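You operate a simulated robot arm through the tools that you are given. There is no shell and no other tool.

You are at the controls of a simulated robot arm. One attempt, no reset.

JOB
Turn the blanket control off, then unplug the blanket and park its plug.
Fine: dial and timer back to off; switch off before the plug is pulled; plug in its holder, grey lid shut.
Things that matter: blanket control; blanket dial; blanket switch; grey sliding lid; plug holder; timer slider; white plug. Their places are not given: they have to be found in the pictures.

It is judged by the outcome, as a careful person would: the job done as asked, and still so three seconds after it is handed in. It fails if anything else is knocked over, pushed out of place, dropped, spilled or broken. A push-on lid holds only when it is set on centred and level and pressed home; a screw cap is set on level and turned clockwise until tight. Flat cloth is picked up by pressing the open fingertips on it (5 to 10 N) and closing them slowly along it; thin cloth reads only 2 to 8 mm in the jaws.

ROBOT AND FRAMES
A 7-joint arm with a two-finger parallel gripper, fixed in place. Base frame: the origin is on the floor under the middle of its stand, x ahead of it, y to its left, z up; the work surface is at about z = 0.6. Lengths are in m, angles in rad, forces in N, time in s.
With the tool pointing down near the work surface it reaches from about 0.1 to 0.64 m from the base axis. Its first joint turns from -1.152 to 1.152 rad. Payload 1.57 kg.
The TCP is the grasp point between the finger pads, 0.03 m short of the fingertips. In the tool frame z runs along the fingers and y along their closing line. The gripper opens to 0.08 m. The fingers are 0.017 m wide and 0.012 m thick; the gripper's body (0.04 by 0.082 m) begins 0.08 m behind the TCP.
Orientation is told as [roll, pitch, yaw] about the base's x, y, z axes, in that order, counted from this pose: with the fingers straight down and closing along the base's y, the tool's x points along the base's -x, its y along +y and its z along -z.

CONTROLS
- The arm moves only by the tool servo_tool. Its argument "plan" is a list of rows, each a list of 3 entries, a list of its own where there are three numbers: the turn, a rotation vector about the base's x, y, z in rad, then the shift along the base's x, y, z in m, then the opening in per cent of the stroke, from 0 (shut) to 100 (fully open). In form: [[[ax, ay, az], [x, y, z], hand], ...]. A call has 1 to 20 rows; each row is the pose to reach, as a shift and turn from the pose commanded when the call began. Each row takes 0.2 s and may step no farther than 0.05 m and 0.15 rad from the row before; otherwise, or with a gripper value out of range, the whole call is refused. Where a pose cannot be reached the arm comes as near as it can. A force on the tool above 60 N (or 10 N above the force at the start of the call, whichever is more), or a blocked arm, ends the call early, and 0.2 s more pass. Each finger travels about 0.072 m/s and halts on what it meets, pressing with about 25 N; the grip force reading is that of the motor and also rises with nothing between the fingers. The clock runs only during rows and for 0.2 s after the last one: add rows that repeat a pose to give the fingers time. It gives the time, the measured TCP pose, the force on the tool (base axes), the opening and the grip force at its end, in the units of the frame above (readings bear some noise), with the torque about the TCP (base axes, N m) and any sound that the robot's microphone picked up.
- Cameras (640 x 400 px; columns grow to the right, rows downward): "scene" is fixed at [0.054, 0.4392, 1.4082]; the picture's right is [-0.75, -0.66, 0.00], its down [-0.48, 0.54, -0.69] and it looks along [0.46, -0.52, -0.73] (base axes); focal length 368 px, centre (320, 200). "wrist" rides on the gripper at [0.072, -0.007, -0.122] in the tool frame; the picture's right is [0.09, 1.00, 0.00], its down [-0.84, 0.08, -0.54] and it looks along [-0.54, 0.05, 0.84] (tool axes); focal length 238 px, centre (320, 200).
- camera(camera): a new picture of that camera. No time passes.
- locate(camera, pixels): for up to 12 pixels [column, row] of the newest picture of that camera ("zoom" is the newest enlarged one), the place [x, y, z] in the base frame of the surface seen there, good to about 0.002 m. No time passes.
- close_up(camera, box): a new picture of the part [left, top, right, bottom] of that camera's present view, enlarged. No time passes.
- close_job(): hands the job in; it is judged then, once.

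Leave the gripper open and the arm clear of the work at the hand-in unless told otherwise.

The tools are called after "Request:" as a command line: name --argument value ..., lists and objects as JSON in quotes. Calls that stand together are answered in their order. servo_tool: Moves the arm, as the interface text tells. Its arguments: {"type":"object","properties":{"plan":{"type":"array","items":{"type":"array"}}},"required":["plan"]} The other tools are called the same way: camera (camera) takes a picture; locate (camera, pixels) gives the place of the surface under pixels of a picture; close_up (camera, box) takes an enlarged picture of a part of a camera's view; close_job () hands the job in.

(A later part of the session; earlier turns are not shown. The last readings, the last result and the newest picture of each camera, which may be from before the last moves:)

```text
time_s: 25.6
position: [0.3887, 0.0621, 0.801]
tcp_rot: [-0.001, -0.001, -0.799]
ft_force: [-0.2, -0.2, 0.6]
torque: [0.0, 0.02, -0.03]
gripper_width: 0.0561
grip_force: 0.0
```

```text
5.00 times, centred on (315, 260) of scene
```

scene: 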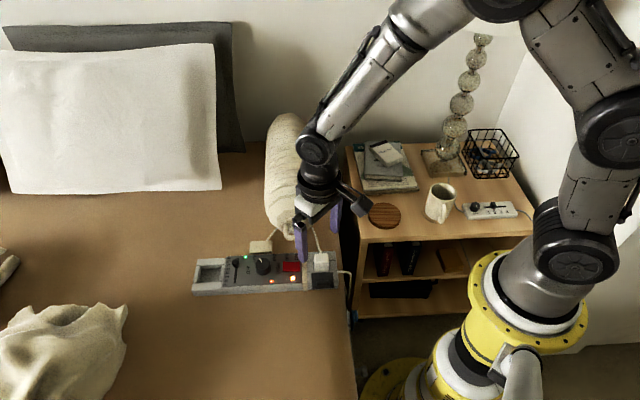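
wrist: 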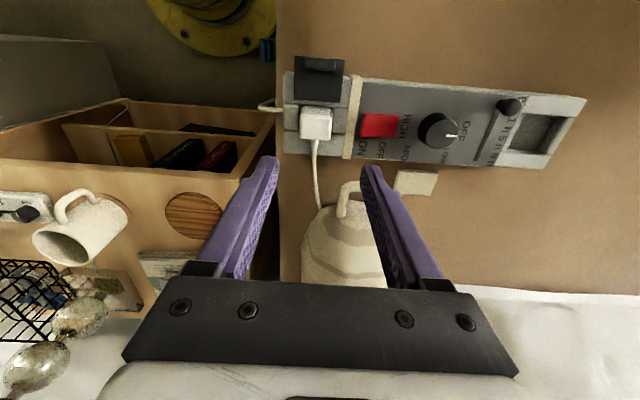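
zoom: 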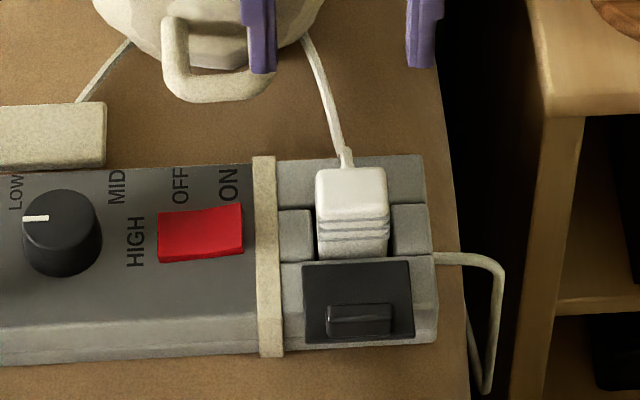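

The plug stands in a rectangular well between grey blocks, with its cable leaving toward the blanket; the lid sits on the other side and will slide over the well. I locate plug, lid, well and the empty holder well.

Request:
close_up --camera "wrist" --box '[220, 40, 420, 165]'

Request:
locate --camera "zoom" --pixels '[[262, 246], [352, 246], [350, 314], [260, 310], [306, 280], [225, 245], [385, 250], [300, 325], [245, 55], [395, 70], [240, 190], [385, 197]]'

Request:
locate --camera "zoom" --pixels '[[275, 78], [365, 82], [320, 62], [320, 95], [310, 150], [230, 320], [350, 340], [215, 120], [410, 150], [360, 220], [270, 210], [310, 235]]'

Request:
locate --camera "wrist" --pixels '[[522, 113], [565, 118], [508, 150], [545, 155], [540, 135], [585, 97], [554, 168], [497, 163], [526, 93], [516, 135], [557, 137], [530, 150]]'

```text
3.20 times, centred on (320, 102) of wrist
```

zoom: 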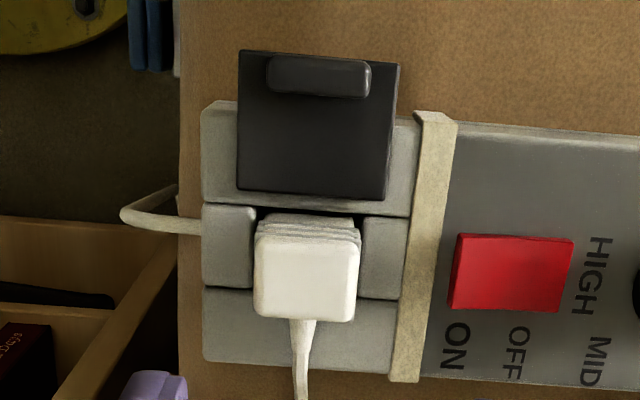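

```text
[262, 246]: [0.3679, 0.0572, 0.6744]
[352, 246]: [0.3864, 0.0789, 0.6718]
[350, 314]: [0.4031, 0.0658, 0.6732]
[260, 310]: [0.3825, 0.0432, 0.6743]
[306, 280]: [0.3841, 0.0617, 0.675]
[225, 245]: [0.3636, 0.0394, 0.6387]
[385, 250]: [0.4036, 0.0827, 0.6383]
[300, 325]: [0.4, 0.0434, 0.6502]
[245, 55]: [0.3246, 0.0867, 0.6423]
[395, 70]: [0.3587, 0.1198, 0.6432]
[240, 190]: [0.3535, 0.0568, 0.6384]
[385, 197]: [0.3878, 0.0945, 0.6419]
```

```text
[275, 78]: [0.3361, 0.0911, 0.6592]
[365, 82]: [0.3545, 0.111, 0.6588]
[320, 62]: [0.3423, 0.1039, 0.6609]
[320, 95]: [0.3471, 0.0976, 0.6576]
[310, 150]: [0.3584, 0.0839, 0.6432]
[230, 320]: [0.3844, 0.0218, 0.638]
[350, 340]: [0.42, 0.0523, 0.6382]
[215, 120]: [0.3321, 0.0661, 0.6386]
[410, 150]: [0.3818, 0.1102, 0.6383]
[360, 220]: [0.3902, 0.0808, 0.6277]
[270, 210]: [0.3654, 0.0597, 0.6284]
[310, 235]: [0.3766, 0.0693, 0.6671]
```

```text
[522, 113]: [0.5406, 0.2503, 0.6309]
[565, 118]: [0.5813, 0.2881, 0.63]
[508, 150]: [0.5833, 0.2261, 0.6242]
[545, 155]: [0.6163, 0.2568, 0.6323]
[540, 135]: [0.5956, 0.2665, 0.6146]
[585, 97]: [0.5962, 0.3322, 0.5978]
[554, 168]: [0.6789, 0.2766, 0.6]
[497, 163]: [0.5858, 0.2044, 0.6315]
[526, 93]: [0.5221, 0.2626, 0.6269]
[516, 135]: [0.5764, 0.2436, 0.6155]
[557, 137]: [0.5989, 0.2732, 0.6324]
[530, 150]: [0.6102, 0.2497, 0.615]
```

The plug top is about 31 × 22 mm, centred at (0.385, 0.0613, 0.675); blocks beside it are at z 0.638. I descend over it to z ≈ 0.71 with 56 mm opening and check alignment.

Request:
servo_tool --plan '[[[0, 0, 0], [-0.0045, -0.001, 0], 70], [[0, 0, 0], [-0.0045, -0.001, -0.04], 70], [[0, 0, 0], [-0.0045, -0.001, -0.08], 70], [[0, 0, 0], [-0.0045, -0.001, -0.088], 70], [[0, 0, 0], [-0.0045, -0.001, -0.088], 70]]'

Request:
close_up --camera "wrist" --box '[220, 60, 420, 200]'

Request:
close_up --camera "scene" --box '[265, 200, 365, 300]'

```text
time_s: 26.8
position: [0.3832, 0.063, 0.712]
tcp_rot: [-0.001, 0.001, -0.8]
ft_force: [-0.1, 0.1, 0.7]
torque: [0.01, 0.0, -0.04]
gripper_width: 0.056
grip_force: 0.1
```

```text
2.86 times, centred on (320, 130) of wrist
```

zoom: 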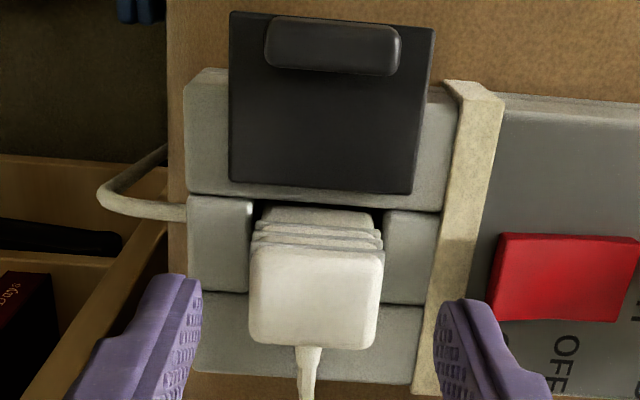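

```text
4.00 times, centred on (315, 250) of scene
```

zoom: 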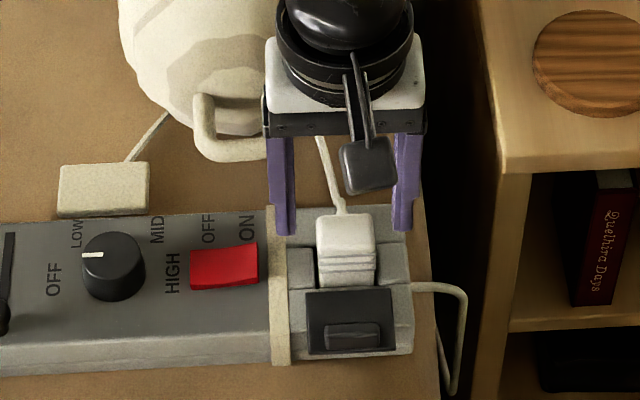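

The plug is centred between the fingers. I narrow to 48 mm, descend to TCP z ≈ 0.676 and close on the plug.

Request:
servo_tool --plan '[[[0, 0, 0], [0, 0, -0.01], 60], [[0, 0, 0], [0, 0, -0.025], 60], [[0, 0, 0], [0, 0, -0.036], 60], [[0, 0, 0], [0, 0, -0.036], 45], [[0, 0, 0], [0, 0, -0.036], 30], [[0, 0, 0], [0, 0, -0.036], 15], [[0, 0, 0], [0, 0, -0.036], 5]]'

Request:
close_up --camera "wrist" --box '[220, 60, 420, 200]'

Request:
close_up --camera "scene" --box '[265, 200, 365, 300]'

```text
time_s: 28.4
position: [0.3839, 0.0612, 0.6769]
tcp_rot: [0.0, 0.001, -0.801]
ft_force: [0.1, -0.6, 0.0]
torque: [0.0, 0.04, 0.04]
gripper_width: 0.0332
grip_force: 25.0
```

```text
2.86 times, centred on (320, 130) of wrist
```

zoom: 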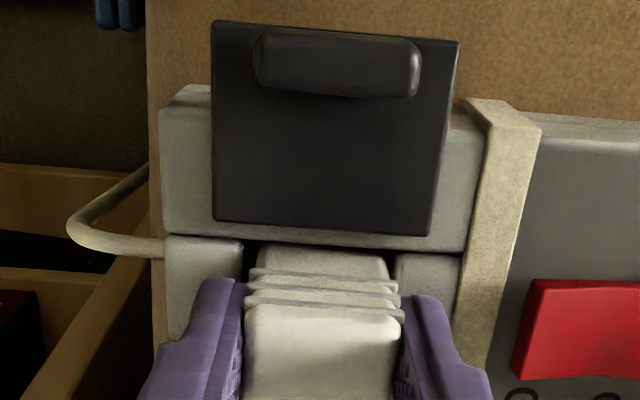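

```text
4.00 times, centred on (315, 250) of scene
```

zoom: 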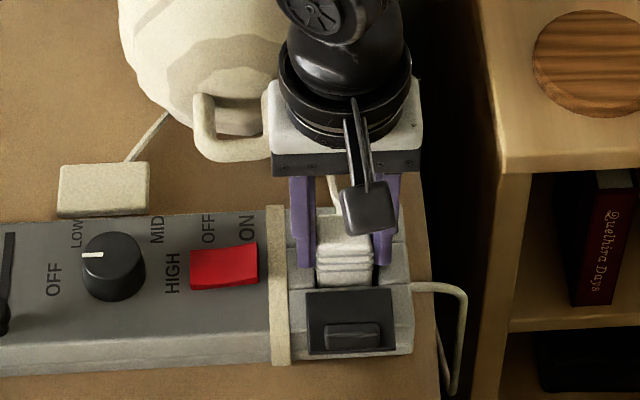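

The plug is gripped (33 mm) with no side load. The switch is off, so I pull straight up in small steps.

Request:
servo_tool --plan '[[[0, 0, 0], [0, 0, 0.003], 5], [[0, 0, 0], [0, 0, 0.006], 5], [[0, 0, 0], [0, 0, 0.01], 5], [[0, 0, 0], [0, 0, 0.015], 5], [[0, 0, 0], [0, 0, 0.02], 5], [[0, 0, 0], [0, 0, 0.02], 5]]'

Request:
close_up --camera "wrist" --box '[220, 60, 420, 200]'

Request:
close_up --camera "scene" --box '[265, 200, 365, 300]'

```text
time_s: 29.8
position: [0.3839, 0.0624, 0.6976]
tcp_rot: [-0.001, 0.003, -0.799]
ft_force: [0.6, -0.9, -0.6]
torque: [-0.05, 0.02, 0.01]
gripper_width: 0.0331
grip_force: 24.9
```

```text
2.86 times, centred on (320, 130) of wrist
```

zoom: 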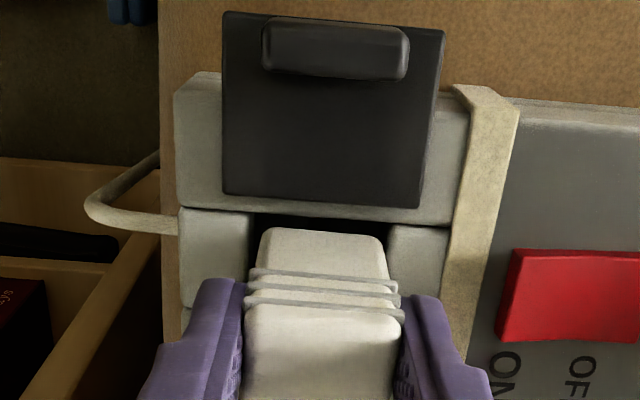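

```text
4.00 times, centred on (315, 250) of scene
```

zoom: 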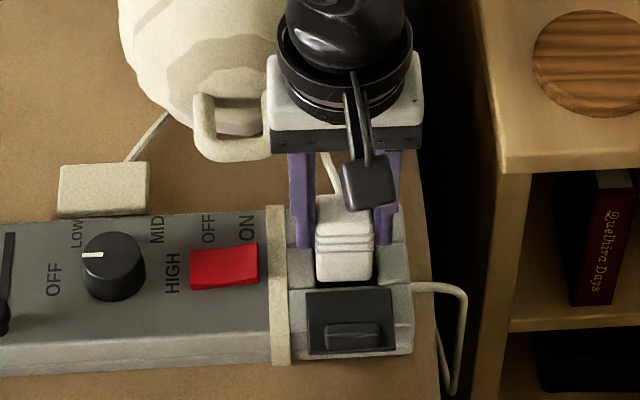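

The plug comes out cleanly. I lift on to z ≈ 0.76 and look at its shape and the cable.

Request:
servo_tool --plan '[[[0, 0, 0], [0, 0, 0.01], 5], [[0, 0, 0], [0, 0, 0.025], 5], [[0, 0, 0], [0, 0, 0.045], 5], [[0, 0, 0], [0, 0, 0.065], 5], [[0, 0, 0], [0, 0, 0.065], 5]]'

Request:
camera --camera "wrist"

Request:
close_up --camera "scene" --box '[225, 160, 385, 300]'

```text
time_s: 31.0
position: [0.384, 0.0613, 0.7611]
tcp_rot: [0.001, 0.0, -0.8]
ft_force: [0.9, -0.1, -0.3]
torque: [-0.03, -0.01, 0.0]
gripper_width: 0.0334
grip_force: 25.2
```

```text
taken
```

wrist: 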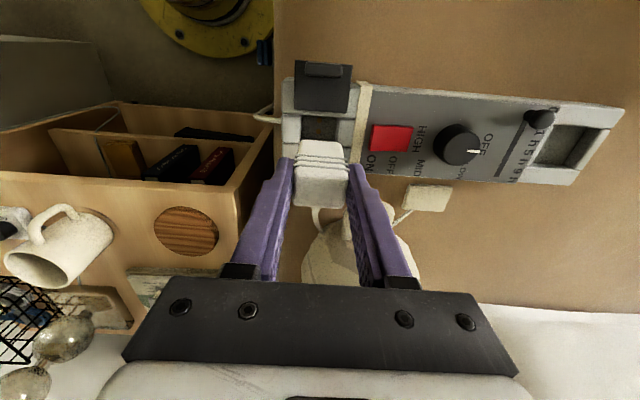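

```text
2.86 times, centred on (305, 230) of scene
```

zoom: 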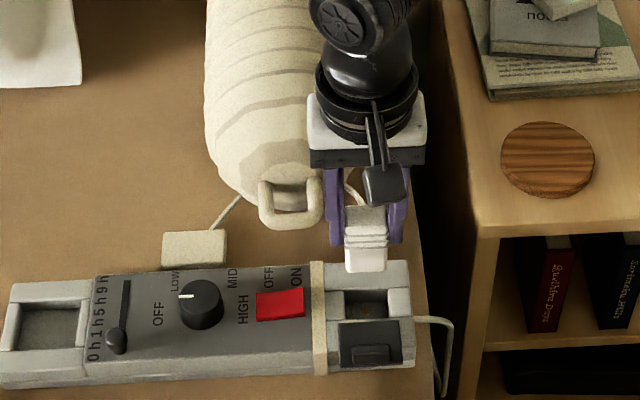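

I locate the plug's bottom edge, and the now-empty socket and the holder well for comparison.

Request:
locate --camera "wrist" --pixels '[[320, 144], [306, 150], [336, 150], [320, 165], [320, 190], [320, 128], [304, 122], [336, 122], [560, 145], [545, 128], [600, 133], [575, 160]]'

Request:
close_up --camera "scene" --box '[270, 200, 370, 300]'

Request:
close_up --camera "wrist" --box '[260, 50, 400, 220]'

```text
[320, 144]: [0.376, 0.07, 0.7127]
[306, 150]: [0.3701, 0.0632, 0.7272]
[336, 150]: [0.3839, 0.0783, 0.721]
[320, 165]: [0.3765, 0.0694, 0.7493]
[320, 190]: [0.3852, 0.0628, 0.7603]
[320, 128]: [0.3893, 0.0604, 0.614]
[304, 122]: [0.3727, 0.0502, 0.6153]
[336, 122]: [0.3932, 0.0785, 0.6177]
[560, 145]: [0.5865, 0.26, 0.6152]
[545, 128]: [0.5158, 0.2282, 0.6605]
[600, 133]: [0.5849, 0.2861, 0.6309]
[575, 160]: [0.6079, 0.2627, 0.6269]
```

```text
4.00 times, centred on (320, 250) of scene
```

zoom: 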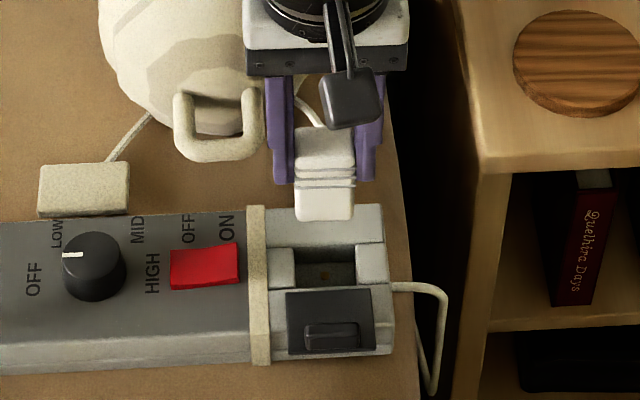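

```text
2.35 times, centred on (330, 135) of wrist
```

zoom: 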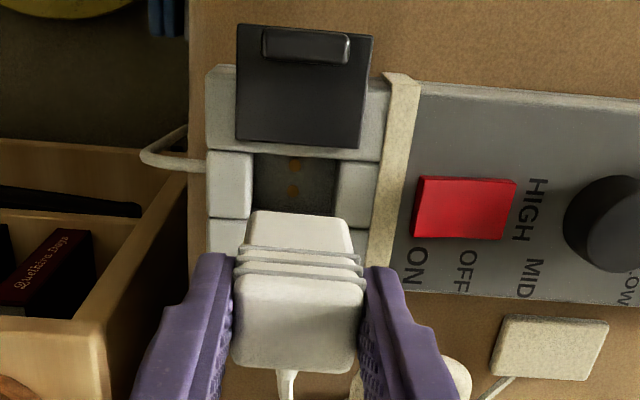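

The plug is about 50 mm tall (bottom at z ≈ 0.711 now). Holder floor is z ≈ 0.615. I carry the plug along the box toward the holder at this height, first half way, watching the cable force.

Request:
servo_tool --plan '[[[0, 0, 0], [0.01, 0.01, 0.01], 5], [[0, 0, 0], [0.03, 0.029, 0.02], 5], [[0, 0, 0], [0.05, 0.049, 0.02], 5], [[0, 0, 0], [0.07, 0.069, 0.02], 5], [[0, 0, 0], [0.09, 0.088, 0.02], 5], [[0, 0, 0], [0.1, 0.098, 0.02], 5]]'

Request:
camera --camera "scene"

Request:
camera --camera "wrist"

```text
time_s: 32.4
position: [0.4822, 0.16, 0.7823]
tcp_rot: [0.0, -0.002, -0.799]
ft_force: [-0.8, 0.5, -0.7]
torque: [-0.01, -0.01, 0.01]
gripper_width: 0.0333
grip_force: 25.2
```

```text
taken
```

scene: 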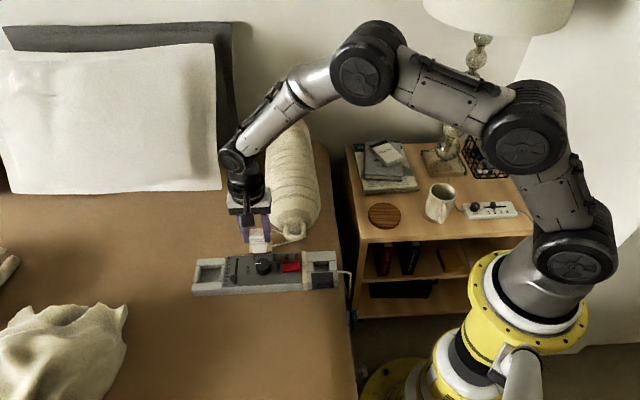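

```text
taken
```

wrist: 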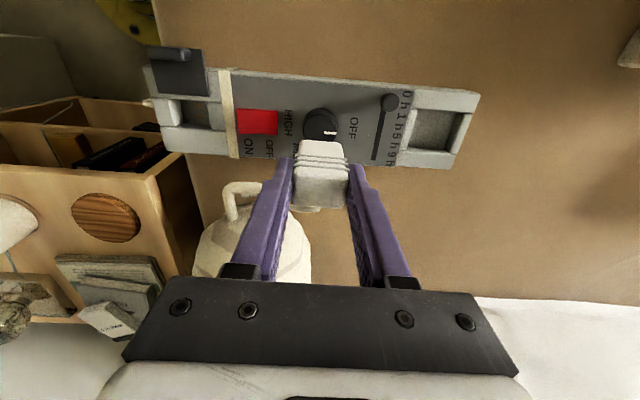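

No cable force. I enlarge the holder in the wrist view to measure its well.

Request:
close_up --camera "wrist" --box '[385, 75, 495, 180]'

Request:
locate --camera "zoom" --pixels '[[145, 130], [285, 150], [230, 280], [110, 270], [190, 200], [200, 85], [160, 320], [305, 200], [95, 200], [330, 80], [250, 330], [100, 60]]'

```text
3.81 times, centred on (440, 128) of wrist
```

zoom: 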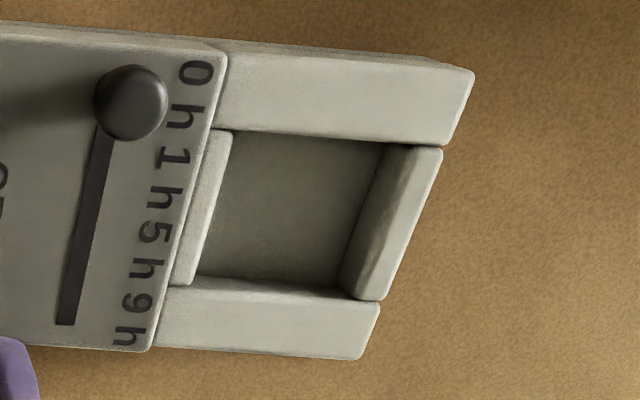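

```text
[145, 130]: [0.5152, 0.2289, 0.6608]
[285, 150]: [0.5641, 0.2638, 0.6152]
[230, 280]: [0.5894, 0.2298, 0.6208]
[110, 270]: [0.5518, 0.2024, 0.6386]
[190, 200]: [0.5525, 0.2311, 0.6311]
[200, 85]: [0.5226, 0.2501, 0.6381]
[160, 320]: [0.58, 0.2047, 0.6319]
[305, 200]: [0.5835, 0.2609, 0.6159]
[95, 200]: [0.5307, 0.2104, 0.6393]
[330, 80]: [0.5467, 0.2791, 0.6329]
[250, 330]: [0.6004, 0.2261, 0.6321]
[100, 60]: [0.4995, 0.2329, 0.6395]
```

The holder walls top at z ≈ 0.632 and its floor is at 0.615. I locate points right at its inner edges.

Request:
locate --camera "zoom" --pixels '[[228, 145], [222, 170], [210, 230], [240, 138], [300, 142], [370, 155], [355, 215], [345, 270], [330, 280], [260, 272], [215, 270], [405, 160]]'

Request:
locate --camera "zoom" --pixels '[[225, 155], [218, 180], [205, 225], [385, 200], [395, 180], [380, 230], [425, 200], [365, 290], [300, 300], [240, 292], [300, 130], [360, 136]]'

```text
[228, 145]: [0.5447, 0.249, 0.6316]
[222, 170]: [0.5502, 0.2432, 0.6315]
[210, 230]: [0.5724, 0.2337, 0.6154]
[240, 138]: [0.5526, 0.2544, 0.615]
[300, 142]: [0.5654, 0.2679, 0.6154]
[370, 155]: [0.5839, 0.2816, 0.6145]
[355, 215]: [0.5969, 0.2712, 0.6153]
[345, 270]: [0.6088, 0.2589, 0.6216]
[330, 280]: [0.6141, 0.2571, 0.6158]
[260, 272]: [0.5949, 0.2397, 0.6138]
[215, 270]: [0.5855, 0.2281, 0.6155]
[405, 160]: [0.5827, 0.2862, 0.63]
```

```text
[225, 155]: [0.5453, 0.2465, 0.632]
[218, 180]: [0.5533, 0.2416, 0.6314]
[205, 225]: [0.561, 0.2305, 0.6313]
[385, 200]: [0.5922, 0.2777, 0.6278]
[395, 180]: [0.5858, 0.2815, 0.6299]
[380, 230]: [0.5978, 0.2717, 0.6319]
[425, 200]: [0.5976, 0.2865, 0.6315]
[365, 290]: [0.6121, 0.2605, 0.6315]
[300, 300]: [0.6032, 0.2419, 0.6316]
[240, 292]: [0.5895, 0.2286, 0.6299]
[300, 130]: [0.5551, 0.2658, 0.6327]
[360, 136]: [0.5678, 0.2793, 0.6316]
```

Well limits in box coordinates give a centre at about (0.580, 0.253), about 52 × 46 mm inside. I carry the plug there at the same height.

Request:
servo_tool --plan '[[[0, 0, 0], [0.02, 0.019, 0], 5], [[0, 0, 0], [0.04, 0.038, 0], 5], [[0, 0, 0], [0.06, 0.057, 0], 5], [[0, 0, 0], [0.08, 0.076, 0], 5], [[0, 0, 0], [0.0978, 0.0932, 0], 5], [[0, 0, 0], [0.0978, 0.0932, 0], 5], [[0, 0, 0], [0.0978, 0.0932, 0], 5]]'

Request:
camera --camera "wrist"

Request:
close_up --camera "scene" --box '[165, 180, 365, 305]'

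```text
time_s: 34.0
position: [0.5786, 0.2542, 0.7809]
tcp_rot: [0.001, 0.002, -0.799]
ft_force: [-0.5, -0.3, -1.6]
torque: [0.0, 0.01, 0.01]
gripper_width: 0.033
grip_force: 24.6
```

```text
taken
```

wrist: 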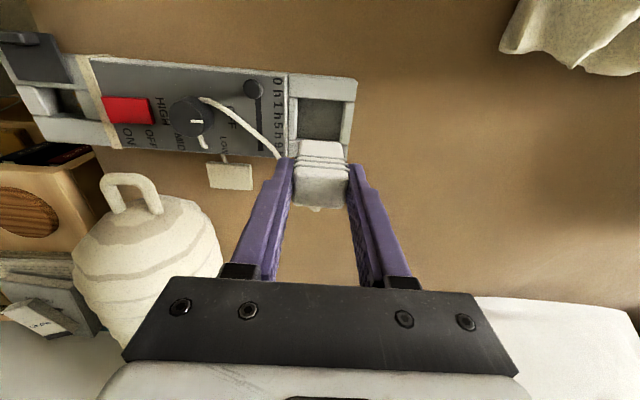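

```text
3.20 times, centred on (265, 242) of scene
```

zoom: 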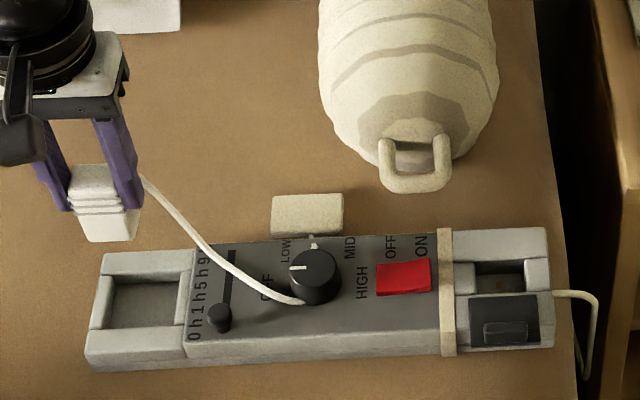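

The plug hangs above the holder; the cable trails loosely with no force. I enlarge the wrist view to check alignment over the well.

Request:
close_up --camera "wrist" --box '[240, 60, 400, 200]'

Request:
locate --camera "zoom" --pixels '[[320, 130], [255, 115], [380, 130], [320, 105], [330, 210], [240, 150], [395, 150], [270, 225], [380, 225]]'

```text
2.86 times, centred on (320, 130) of wrist
```

zoom: 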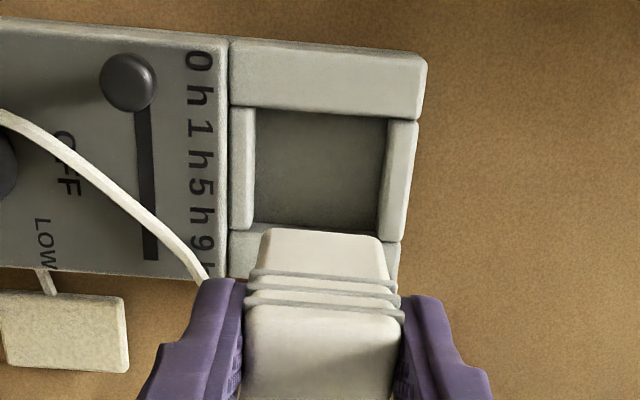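

```text
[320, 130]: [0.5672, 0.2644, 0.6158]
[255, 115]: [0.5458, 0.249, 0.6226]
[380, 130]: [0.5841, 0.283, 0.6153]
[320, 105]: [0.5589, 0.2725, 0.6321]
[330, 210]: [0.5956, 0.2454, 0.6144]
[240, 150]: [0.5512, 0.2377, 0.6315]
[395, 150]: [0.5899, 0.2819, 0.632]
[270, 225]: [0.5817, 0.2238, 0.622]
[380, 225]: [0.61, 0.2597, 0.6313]
```

Alignment over the well is good in both directions. I lower the plug to TCP z ≈ 0.685 (bottom just entering the well), then check.

Request:
servo_tool --plan '[[[0, 0, 0], [0.0005, -0.0005, -0.03], 5], [[0, 0, 0], [0.0005, -0.0005, -0.06], 5], [[0, 0, 0], [0.0005, -0.0005, -0.085], 5], [[0, 0, 0], [0.0005, -0.0005, -0.095], 5], [[0, 0, 0], [0.0005, -0.0005, -0.095], 5]]'

Request:
close_up --camera "scene" --box '[165, 200, 325, 300]'

Request:
close_up --camera "wrist" --box '[240, 60, 400, 200]'

```text
time_s: 35.2
position: [0.5808, 0.252, 0.6881]
tcp_rot: [-0.001, 0.001, -0.799]
ft_force: [-0.1, 0.9, -0.4]
torque: [-0.02, 0.02, 0.0]
gripper_width: 0.0329
grip_force: 24.3
```

```text
4.00 times, centred on (245, 250) of scene
```

zoom: 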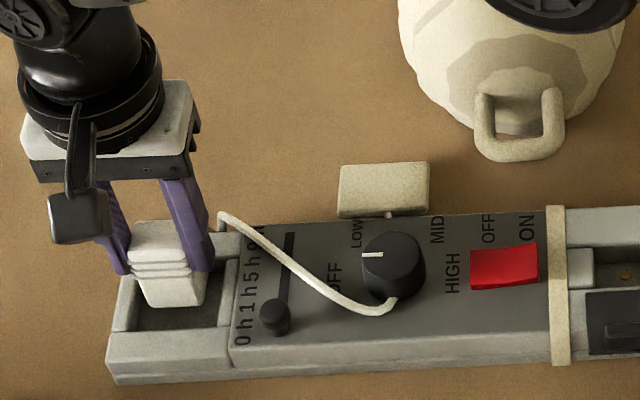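

```text
2.86 times, centred on (320, 130) of wrist
```

zoom: 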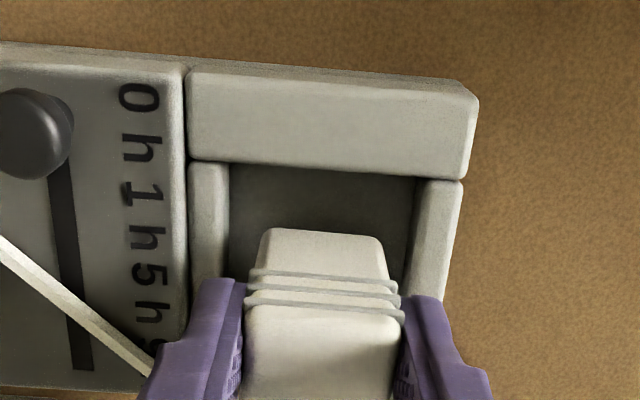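

The plug is over the well with room on all sides. I lower in small steps, expecting contact near TCP z ≈ 0.666.

Request:
servo_tool --plan '[[[0, 0, 0], [0, 0, -0.006], 5], [[0, 0, 0], [0, 0, -0.012], 5], [[0, 0, 0], [0, 0, -0.016], 5], [[0, 0, 0], [0, 0, -0.018], 5], [[0, 0, 0], [0, 0, -0.018], 5]]'

Request:
close_up --camera "scene" --box '[165, 200, 325, 300]'

Request:
close_up --camera "wrist" --box '[240, 60, 400, 200]'

```text
time_s: 36.4
position: [0.5832, 0.2549, 0.674]
tcp_rot: [0.01, -0.006, -0.801]
ft_force: [-1.6, -1.4, 27.6]
torque: [-0.28, 0.19, -0.02]
gripper_width: 0.0331
grip_force: 24.9
```

```text
4.00 times, centred on (245, 250) of scene
```

zoom: 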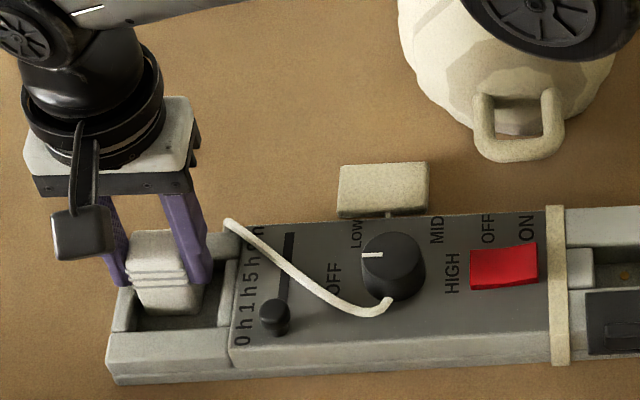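

```text
2.86 times, centred on (320, 130) of wrist
```

zoom: 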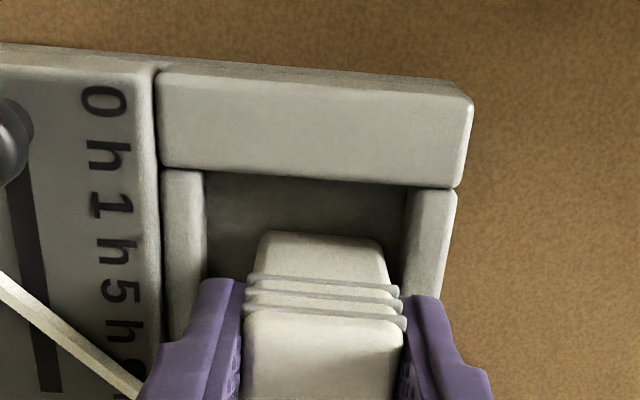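

Contact: 28 N upward at TCP z 0.674, which is the same seating height above the floor as in the socket, so the plug stands on the holder floor. I relieve the load by 3.5 mm and open the fingers gently.

Request:
servo_tool --plan '[[[0, 0, 0], [0, 0, 0.002], 5], [[0, 0, 0], [0, 0, 0.0035], 5], [[0, 0, 0], [0, 0, 0.0035], 5]]'

Request:
close_up --camera "scene" --box '[165, 220, 265, 300]'

```text
time_s: 37.2
position: [0.5822, 0.2525, 0.6725]
tcp_rot: [0.003, -0.001, -0.8]
ft_force: [5.3, 2.0, 14.6]
torque: [0.01, -0.37, 0.05]
gripper_width: 0.033
grip_force: 25.2
```

```text
5.00 times, centred on (215, 260) of scene
```

zoom: 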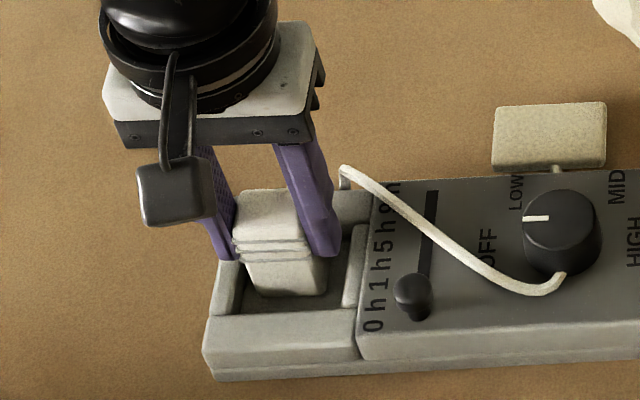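

The load is still 15 N and the tool has settled 1.5 mm. I locate the plug top, ridges and visible lower edges to see how it stands.

Request:
locate --camera "zoom" --pixels '[[270, 205], [265, 235], [275, 270], [260, 290], [315, 290], [325, 275], [340, 290], [300, 305], [230, 285], [355, 265]]'

Request:
camera --camera "wrist"

Request:
locate --camera "wrist" --pixels '[[320, 180], [320, 190], [320, 160], [320, 145], [303, 145], [337, 145], [305, 160], [335, 160], [320, 130], [298, 130], [345, 135]]'

Request:
close_up --camera "wrist" --box '[240, 80, 400, 220]'

```text
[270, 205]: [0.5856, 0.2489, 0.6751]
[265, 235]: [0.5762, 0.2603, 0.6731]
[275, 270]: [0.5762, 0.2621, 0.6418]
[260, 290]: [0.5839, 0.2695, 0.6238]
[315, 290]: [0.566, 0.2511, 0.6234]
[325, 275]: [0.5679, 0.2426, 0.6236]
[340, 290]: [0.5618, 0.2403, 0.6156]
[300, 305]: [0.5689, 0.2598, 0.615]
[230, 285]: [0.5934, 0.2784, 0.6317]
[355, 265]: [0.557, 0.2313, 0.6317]
```

```text
taken
```

wrist: 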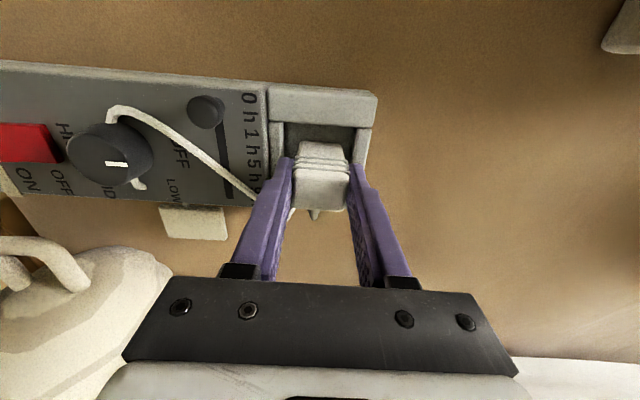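

```text
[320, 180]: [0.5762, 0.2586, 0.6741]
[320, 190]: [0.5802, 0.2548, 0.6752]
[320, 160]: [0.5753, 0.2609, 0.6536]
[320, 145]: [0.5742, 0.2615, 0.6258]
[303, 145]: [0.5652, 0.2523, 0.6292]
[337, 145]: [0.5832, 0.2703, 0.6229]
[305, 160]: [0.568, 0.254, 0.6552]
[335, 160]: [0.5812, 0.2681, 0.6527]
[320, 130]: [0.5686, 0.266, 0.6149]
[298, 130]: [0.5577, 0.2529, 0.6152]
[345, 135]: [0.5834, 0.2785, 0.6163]
```

```text
2.86 times, centred on (320, 150) of wrist
```

zoom: 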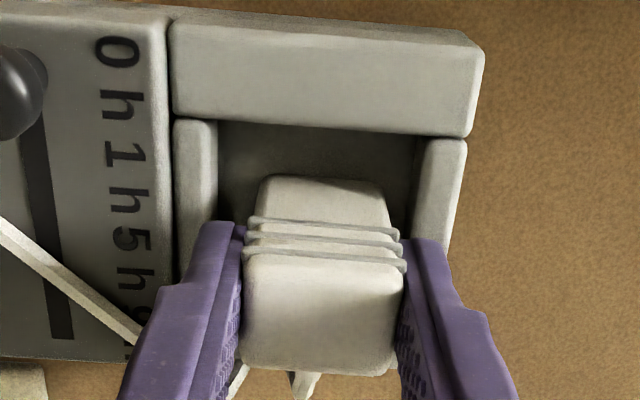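

The plug stands upright in the well with its top at z 0.675, the same seated height as in the socket. I relieve another 2 mm and open the fingers.

Request:
servo_tool --plan '[[[0, 0, 0], [0, 0, 0.0015], 5], [[0, 0, 0], [0, 0, 0.002], 20], [[0, 0, 0], [0, 0, 0.002], 45], [[0, 0, 0], [0, 0, 0.002], 55], [[0, 0, 0], [0, 0, 0.002], 55]]'

Request:
close_up --camera "scene" --box '[165, 220, 265, 300]'

Request:
close_up --camera "wrist" --box '[240, 80, 400, 220]'

```text
time_s: 38.4
position: [0.5811, 0.252, 0.6733]
tcp_rot: [-0.001, 0.0, -0.801]
ft_force: [-1.5, -0.1, -0.1]
torque: [-0.03, -0.02, 0.03]
gripper_width: 0.0439
grip_force: 0.0
```

```text
5.00 times, centred on (215, 260) of scene
```

zoom: 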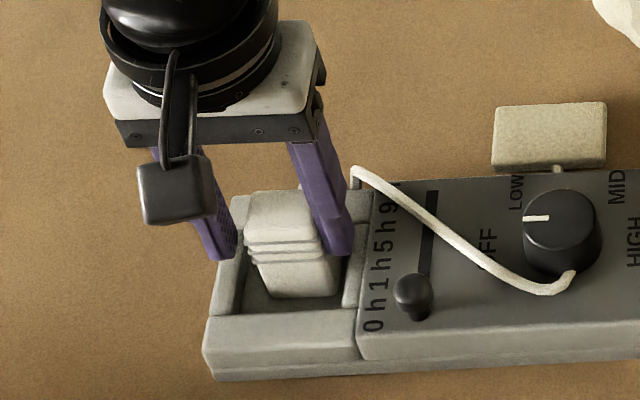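

```text
2.86 times, centred on (320, 150) of wrist
```

zoom: 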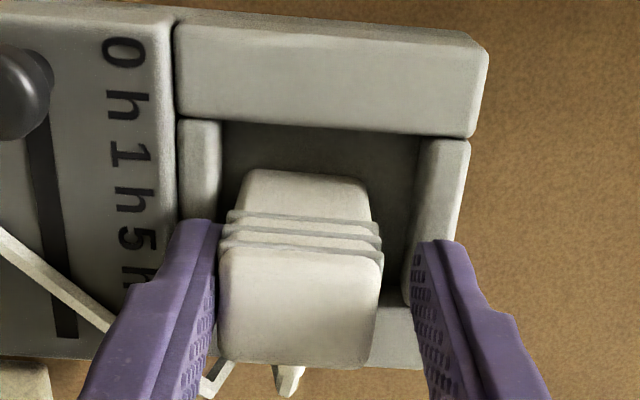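

After opening, the plug appears to have shifted about 4 mm toward -u with the finger, still upright. Before leaving it I open a little further to see whether it follows the finger or stands by itself.

Request:
servo_tool --plan '[[[0, 0, 0], [0, 0, 0], 58], [[0, 0, 0], [0, 0, 0], 62], [[0, 0, 0], [0, 0, 0], 62]]'

Request:
close_up --camera "wrist" --box '[240, 80, 400, 220]'

Request:
close_up --camera "scene" --box '[165, 220, 265, 300]'

```text
time_s: 39.2
position: [0.5815, 0.2532, 0.6748]
tcp_rot: [0.0, 0.0, -0.8]
ft_force: [-0.4, -0.1, 0.0]
torque: [-0.03, -0.03, 0.0]
gripper_width: 0.0497
grip_force: 0.1
```

```text
2.86 times, centred on (320, 150) of wrist
```

zoom: 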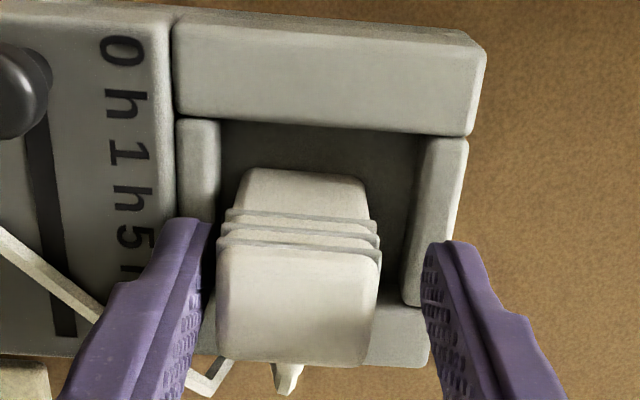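

```text
5.00 times, centred on (215, 260) of scene
```

zoom: 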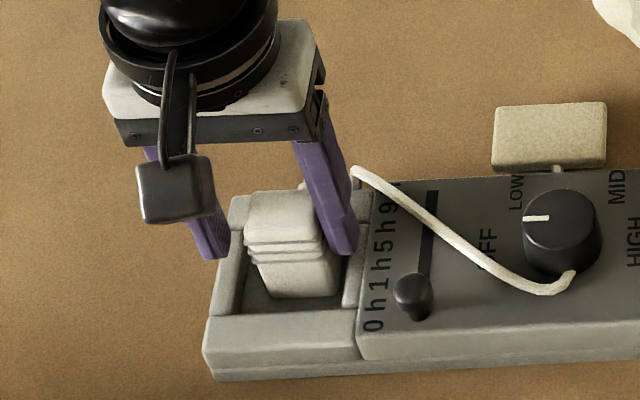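

The plug now stands free and does not follow the finger. I rise straight up slowly.

Request:
servo_tool --plan '[[[0, 0, 0], [0, 0, 0.01], 62], [[0, 0, 0], [0, 0, 0.025], 62], [[0, 0, 0], [0, 0, 0.05], 62], [[0, 0, 0], [0, 0, 0.09], 62], [[0, 0, 0], [0, 0, 0.12], 62], [[0, 0, 0], [0, 0, 0.12], 62]]'

Request:
camera --camera "wrist"

Request:
close_up --camera "wrist" --box '[150, 50, 400, 200]'

Request:
close_up --camera "scene" --box '[165, 200, 365, 310]'

```text
time_s: 40.6
position: [0.5811, 0.2537, 0.7942]
tcp_rot: [0.002, 0.0, -0.799]
ft_force: [-0.7, 0.2, 0.5]
torque: [-0.01, 0.0, 0.05]
gripper_width: 0.0497
grip_force: 0.0
```

```text
taken
```

wrist: 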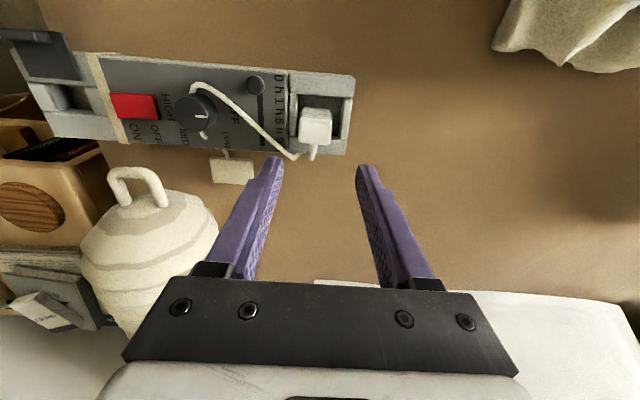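

```text
2.56 times, centred on (275, 125) of wrist
```

zoom: 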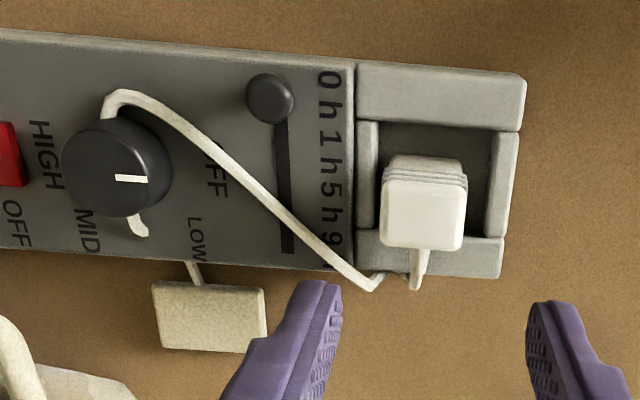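

```text
3.20 times, centred on (265, 255) of scene
```

zoom: 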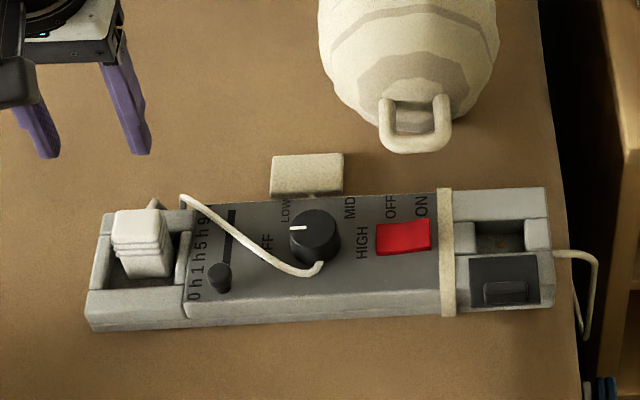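

The plug stands in the holder. I check its top for level, and the dial pointer.

Request:
locate --camera "wrist" --pixels '[[302, 128], [328, 128], [327, 143], [303, 143], [315, 135], [305, 117], [328, 117], [197, 120], [207, 120], [170, 85], [256, 85]]'

Request:
close_up --camera "scene" --box '[175, 245, 255, 300]'

Request:
close_up --camera "wrist" --box '[270, 70, 370, 170]'

```text
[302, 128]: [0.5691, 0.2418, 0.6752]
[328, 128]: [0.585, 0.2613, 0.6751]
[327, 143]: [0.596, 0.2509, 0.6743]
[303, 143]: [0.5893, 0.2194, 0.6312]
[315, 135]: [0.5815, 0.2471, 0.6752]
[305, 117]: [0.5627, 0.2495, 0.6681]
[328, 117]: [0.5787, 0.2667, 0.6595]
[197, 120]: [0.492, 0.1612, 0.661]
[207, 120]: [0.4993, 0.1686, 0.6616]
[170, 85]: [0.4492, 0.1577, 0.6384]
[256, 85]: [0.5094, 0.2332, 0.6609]
```

```text
7.27 times, centred on (215, 272) of scene
```

zoom: 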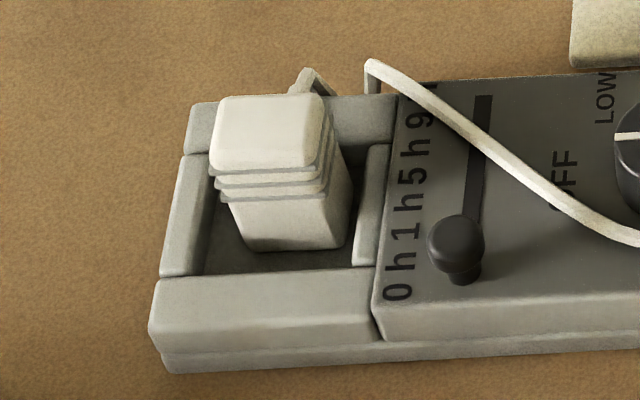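

```text
4.00 times, centred on (320, 120) of wrist
```

zoom: 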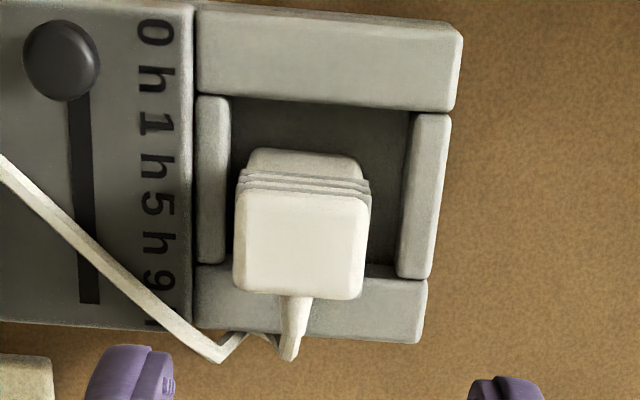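

The plug is level and upright in the holder, the dial pointer is still at OFF, the slider at 0h. Last is the lid: its ridge handle is centred at about (0.345, 0.101), top z 0.66, and the lid must slide toward -v by about 40 mm. I travel there at z ≈ 0.80 while turning to yaw 0.77.

Request:
servo_tool --plan '[[[0, 0, 0.13], [-0.018, -0.0115, 0.01], 60], [[0, 0, 0.26], [-0.036, -0.023, 0.01], 60], [[0, 0, 0.39], [-0.055, -0.0356, 0.01], 60], [[0, 0, 0.52], [-0.075, -0.0485, 0.01], 60], [[0, 0, 0.65], [-0.095, -0.0614, 0.01], 60], [[0, 0, 0.78], [-0.115, -0.0744, 0.01], 60], [[0, 0, 0.91], [-0.135, -0.0873, 0.01], 60], [[0, 0, 1.04], [-0.155, -0.1, 0.01], 60], [[0, 0, 1.17], [-0.175, -0.113, 0.01], 50], [[0, 0, 1.3], [-0.195, -0.126, 0.01], 50], [[0, 0, 1.44], [-0.215, -0.139, 0.01], 50], [[0, 0, 1.571], [-0.2361, -0.1527, 0.0], 50], [[0, 0, 1.571], [-0.2361, -0.1527, -0.02], 50], [[0, 0, 1.571], [-0.2361, -0.1527, -0.02], 50]]'

Request:
camera --camera "wrist"

Request:
close_up --camera "wrist" --box '[220, 40, 420, 180]'

Request:
close_up --camera "scene" --box '[165, 200, 365, 310]'

```text
time_s: 43.6
position: [0.3448, 0.0989, 0.7727]
tcp_rot: [0.001, 0.001, 0.772]
ft_force: [0.7, 0.2, -0.3]
torque: [0.0, -0.03, 0.0]
gripper_width: 0.0398
grip_force: 0.1
```

```text
taken
```

wrist: 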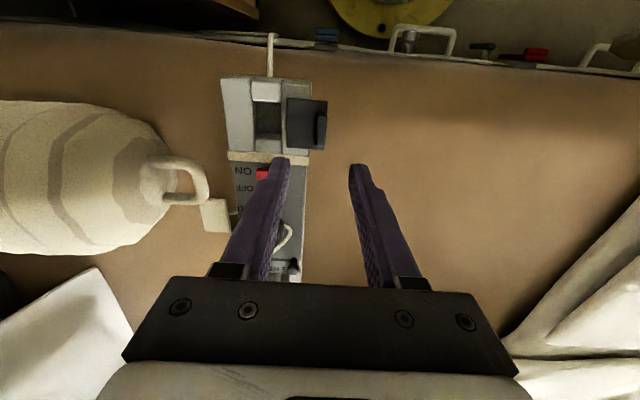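

```text
2.86 times, centred on (320, 110) of wrist
```

zoom: 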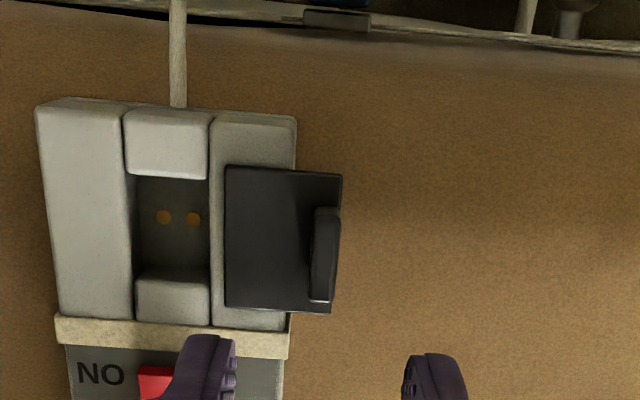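

```text
3.20 times, centred on (265, 255) of scene
```

zoom: 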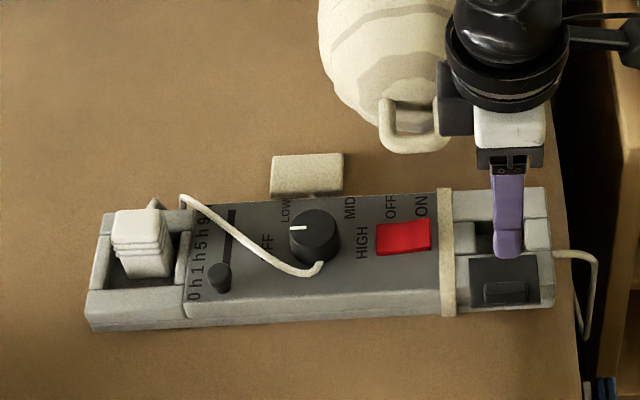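

The two-slot socket is visible and empty. I locate the handle's ends and lid edges from this view.

Request:
locate --camera "zoom" --pixels '[[326, 215], [326, 250], [324, 290], [314, 255], [337, 240], [230, 175], [228, 300], [270, 235], [140, 200], [205, 200], [140, 255], [205, 255]]'

```text
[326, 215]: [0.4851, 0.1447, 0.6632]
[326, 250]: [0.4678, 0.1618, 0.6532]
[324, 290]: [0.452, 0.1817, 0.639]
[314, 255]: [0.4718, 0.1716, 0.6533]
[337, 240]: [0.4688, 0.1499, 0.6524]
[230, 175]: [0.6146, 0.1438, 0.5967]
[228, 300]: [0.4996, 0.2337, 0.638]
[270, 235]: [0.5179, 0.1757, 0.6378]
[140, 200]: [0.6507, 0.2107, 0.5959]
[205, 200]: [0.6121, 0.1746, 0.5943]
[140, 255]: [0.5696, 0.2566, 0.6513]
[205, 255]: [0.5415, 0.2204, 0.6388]
```

That used the scene enlargement, which was newer. I retake the wrist close-up and locate on it.

Request:
close_up --camera "wrist" --box '[220, 40, 420, 180]'

Request:
locate --camera "zoom" --pixels '[[326, 215], [326, 250], [324, 290], [314, 255], [337, 240], [230, 175], [228, 300], [270, 235], [140, 200], [205, 200], [140, 255], [205, 255]]'

```text
2.86 times, centred on (320, 110) of wrist
```

zoom: 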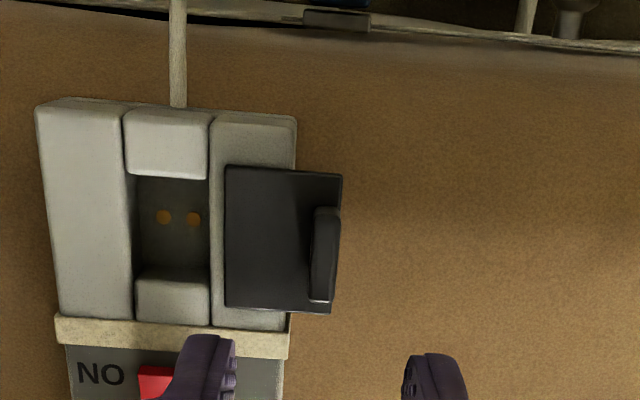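

```text
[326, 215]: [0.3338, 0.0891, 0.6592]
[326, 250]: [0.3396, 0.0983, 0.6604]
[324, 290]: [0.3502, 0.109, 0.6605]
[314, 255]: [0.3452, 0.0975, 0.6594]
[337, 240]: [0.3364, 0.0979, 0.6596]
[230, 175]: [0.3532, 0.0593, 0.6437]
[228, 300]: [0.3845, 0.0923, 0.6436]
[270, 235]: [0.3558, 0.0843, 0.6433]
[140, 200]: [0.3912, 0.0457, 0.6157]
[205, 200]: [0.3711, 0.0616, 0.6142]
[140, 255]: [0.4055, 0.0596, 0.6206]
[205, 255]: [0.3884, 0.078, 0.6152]
```

The handle centre is (0.342, 0.099), z 0.66; the lid plate top is at 0.6435. The well spans about 38–40 mm beyond the lid's present leading edge. I shift slightly, descend to TCP z ≈ 0.678 and close on the handle.

Request:
servo_tool --plan '[[[0, 0, 0], [-0.0026, 0.0002, -0.03], 50], [[0, 0, 0], [-0.0026, 0.0002, -0.065], 50], [[0, 0, 0], [-0.0026, 0.0002, -0.085], 50], [[0, 0, 0], [-0.0026, 0.0002, -0.0945], 50], [[0, 0, 0], [-0.0026, 0.0002, -0.0945], 50]]'

Request:
close_up --camera "wrist" --box '[220, 60, 420, 200]'

Request:
close_up --camera "scene" --box '[275, 220, 375, 310]'

```text
time_s: 44.8
position: [0.3416, 0.1007, 0.68]
tcp_rot: [0.001, 0.0, 0.772]
ft_force: [-0.6, -0.1, 1.0]
torque: [0.01, -0.01, 0.0]
gripper_width: 0.0399
grip_force: 0.0
```

```text
2.86 times, centred on (320, 130) of wrist
```

zoom: 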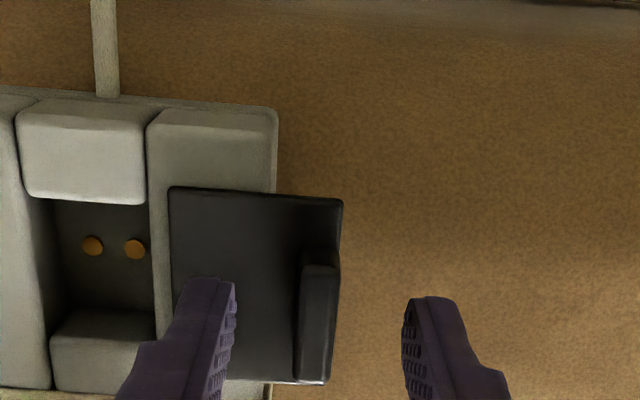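

```text
4.44 times, centred on (325, 265) of scene
```

zoom: 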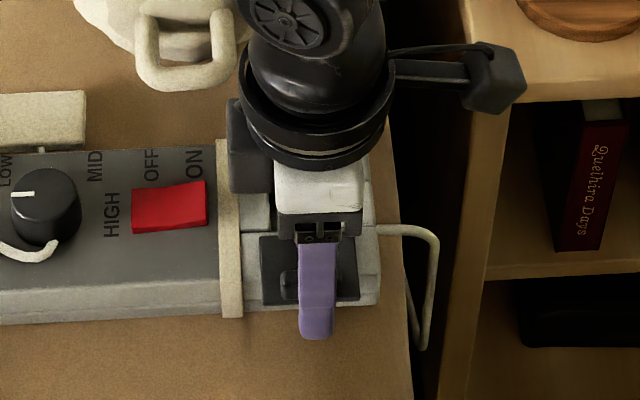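

The handle lies between the fingers. I close on it.

Request:
servo_tool --plan '[[[0, 0, 0], [0, 0, -0.001], 35], [[0, 0, 0], [0, 0, -0.001], 20], [[0, 0, 0], [0, 0, -0.001], 10], [[0, 0, 0], [0, 0, -0.001], 0], [[0, 0, 0], [0, 0, -0.001], 0]]'

Request:
close_up --camera "wrist" --box '[220, 60, 420, 200]'

```text
time_s: 46.0
position: [0.3423, 0.101, 0.6802]
tcp_rot: [0.0, -0.001, 0.771]
ft_force: [6.2, -10.1, -3.7]
torque: [-0.23, -0.2, 0.41]
gripper_width: 0.0098
grip_force: 28.3
```

```text
2.86 times, centred on (320, 130) of wrist
```

zoom: 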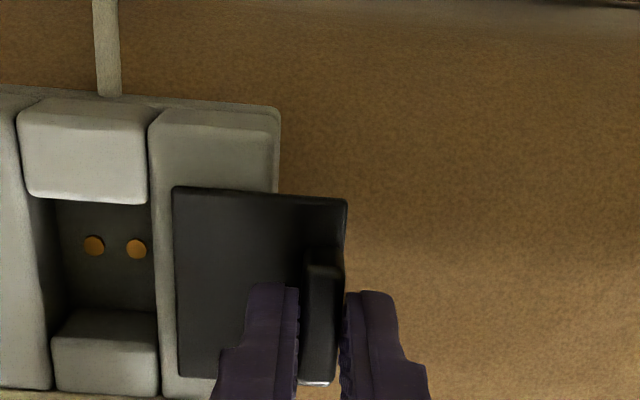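

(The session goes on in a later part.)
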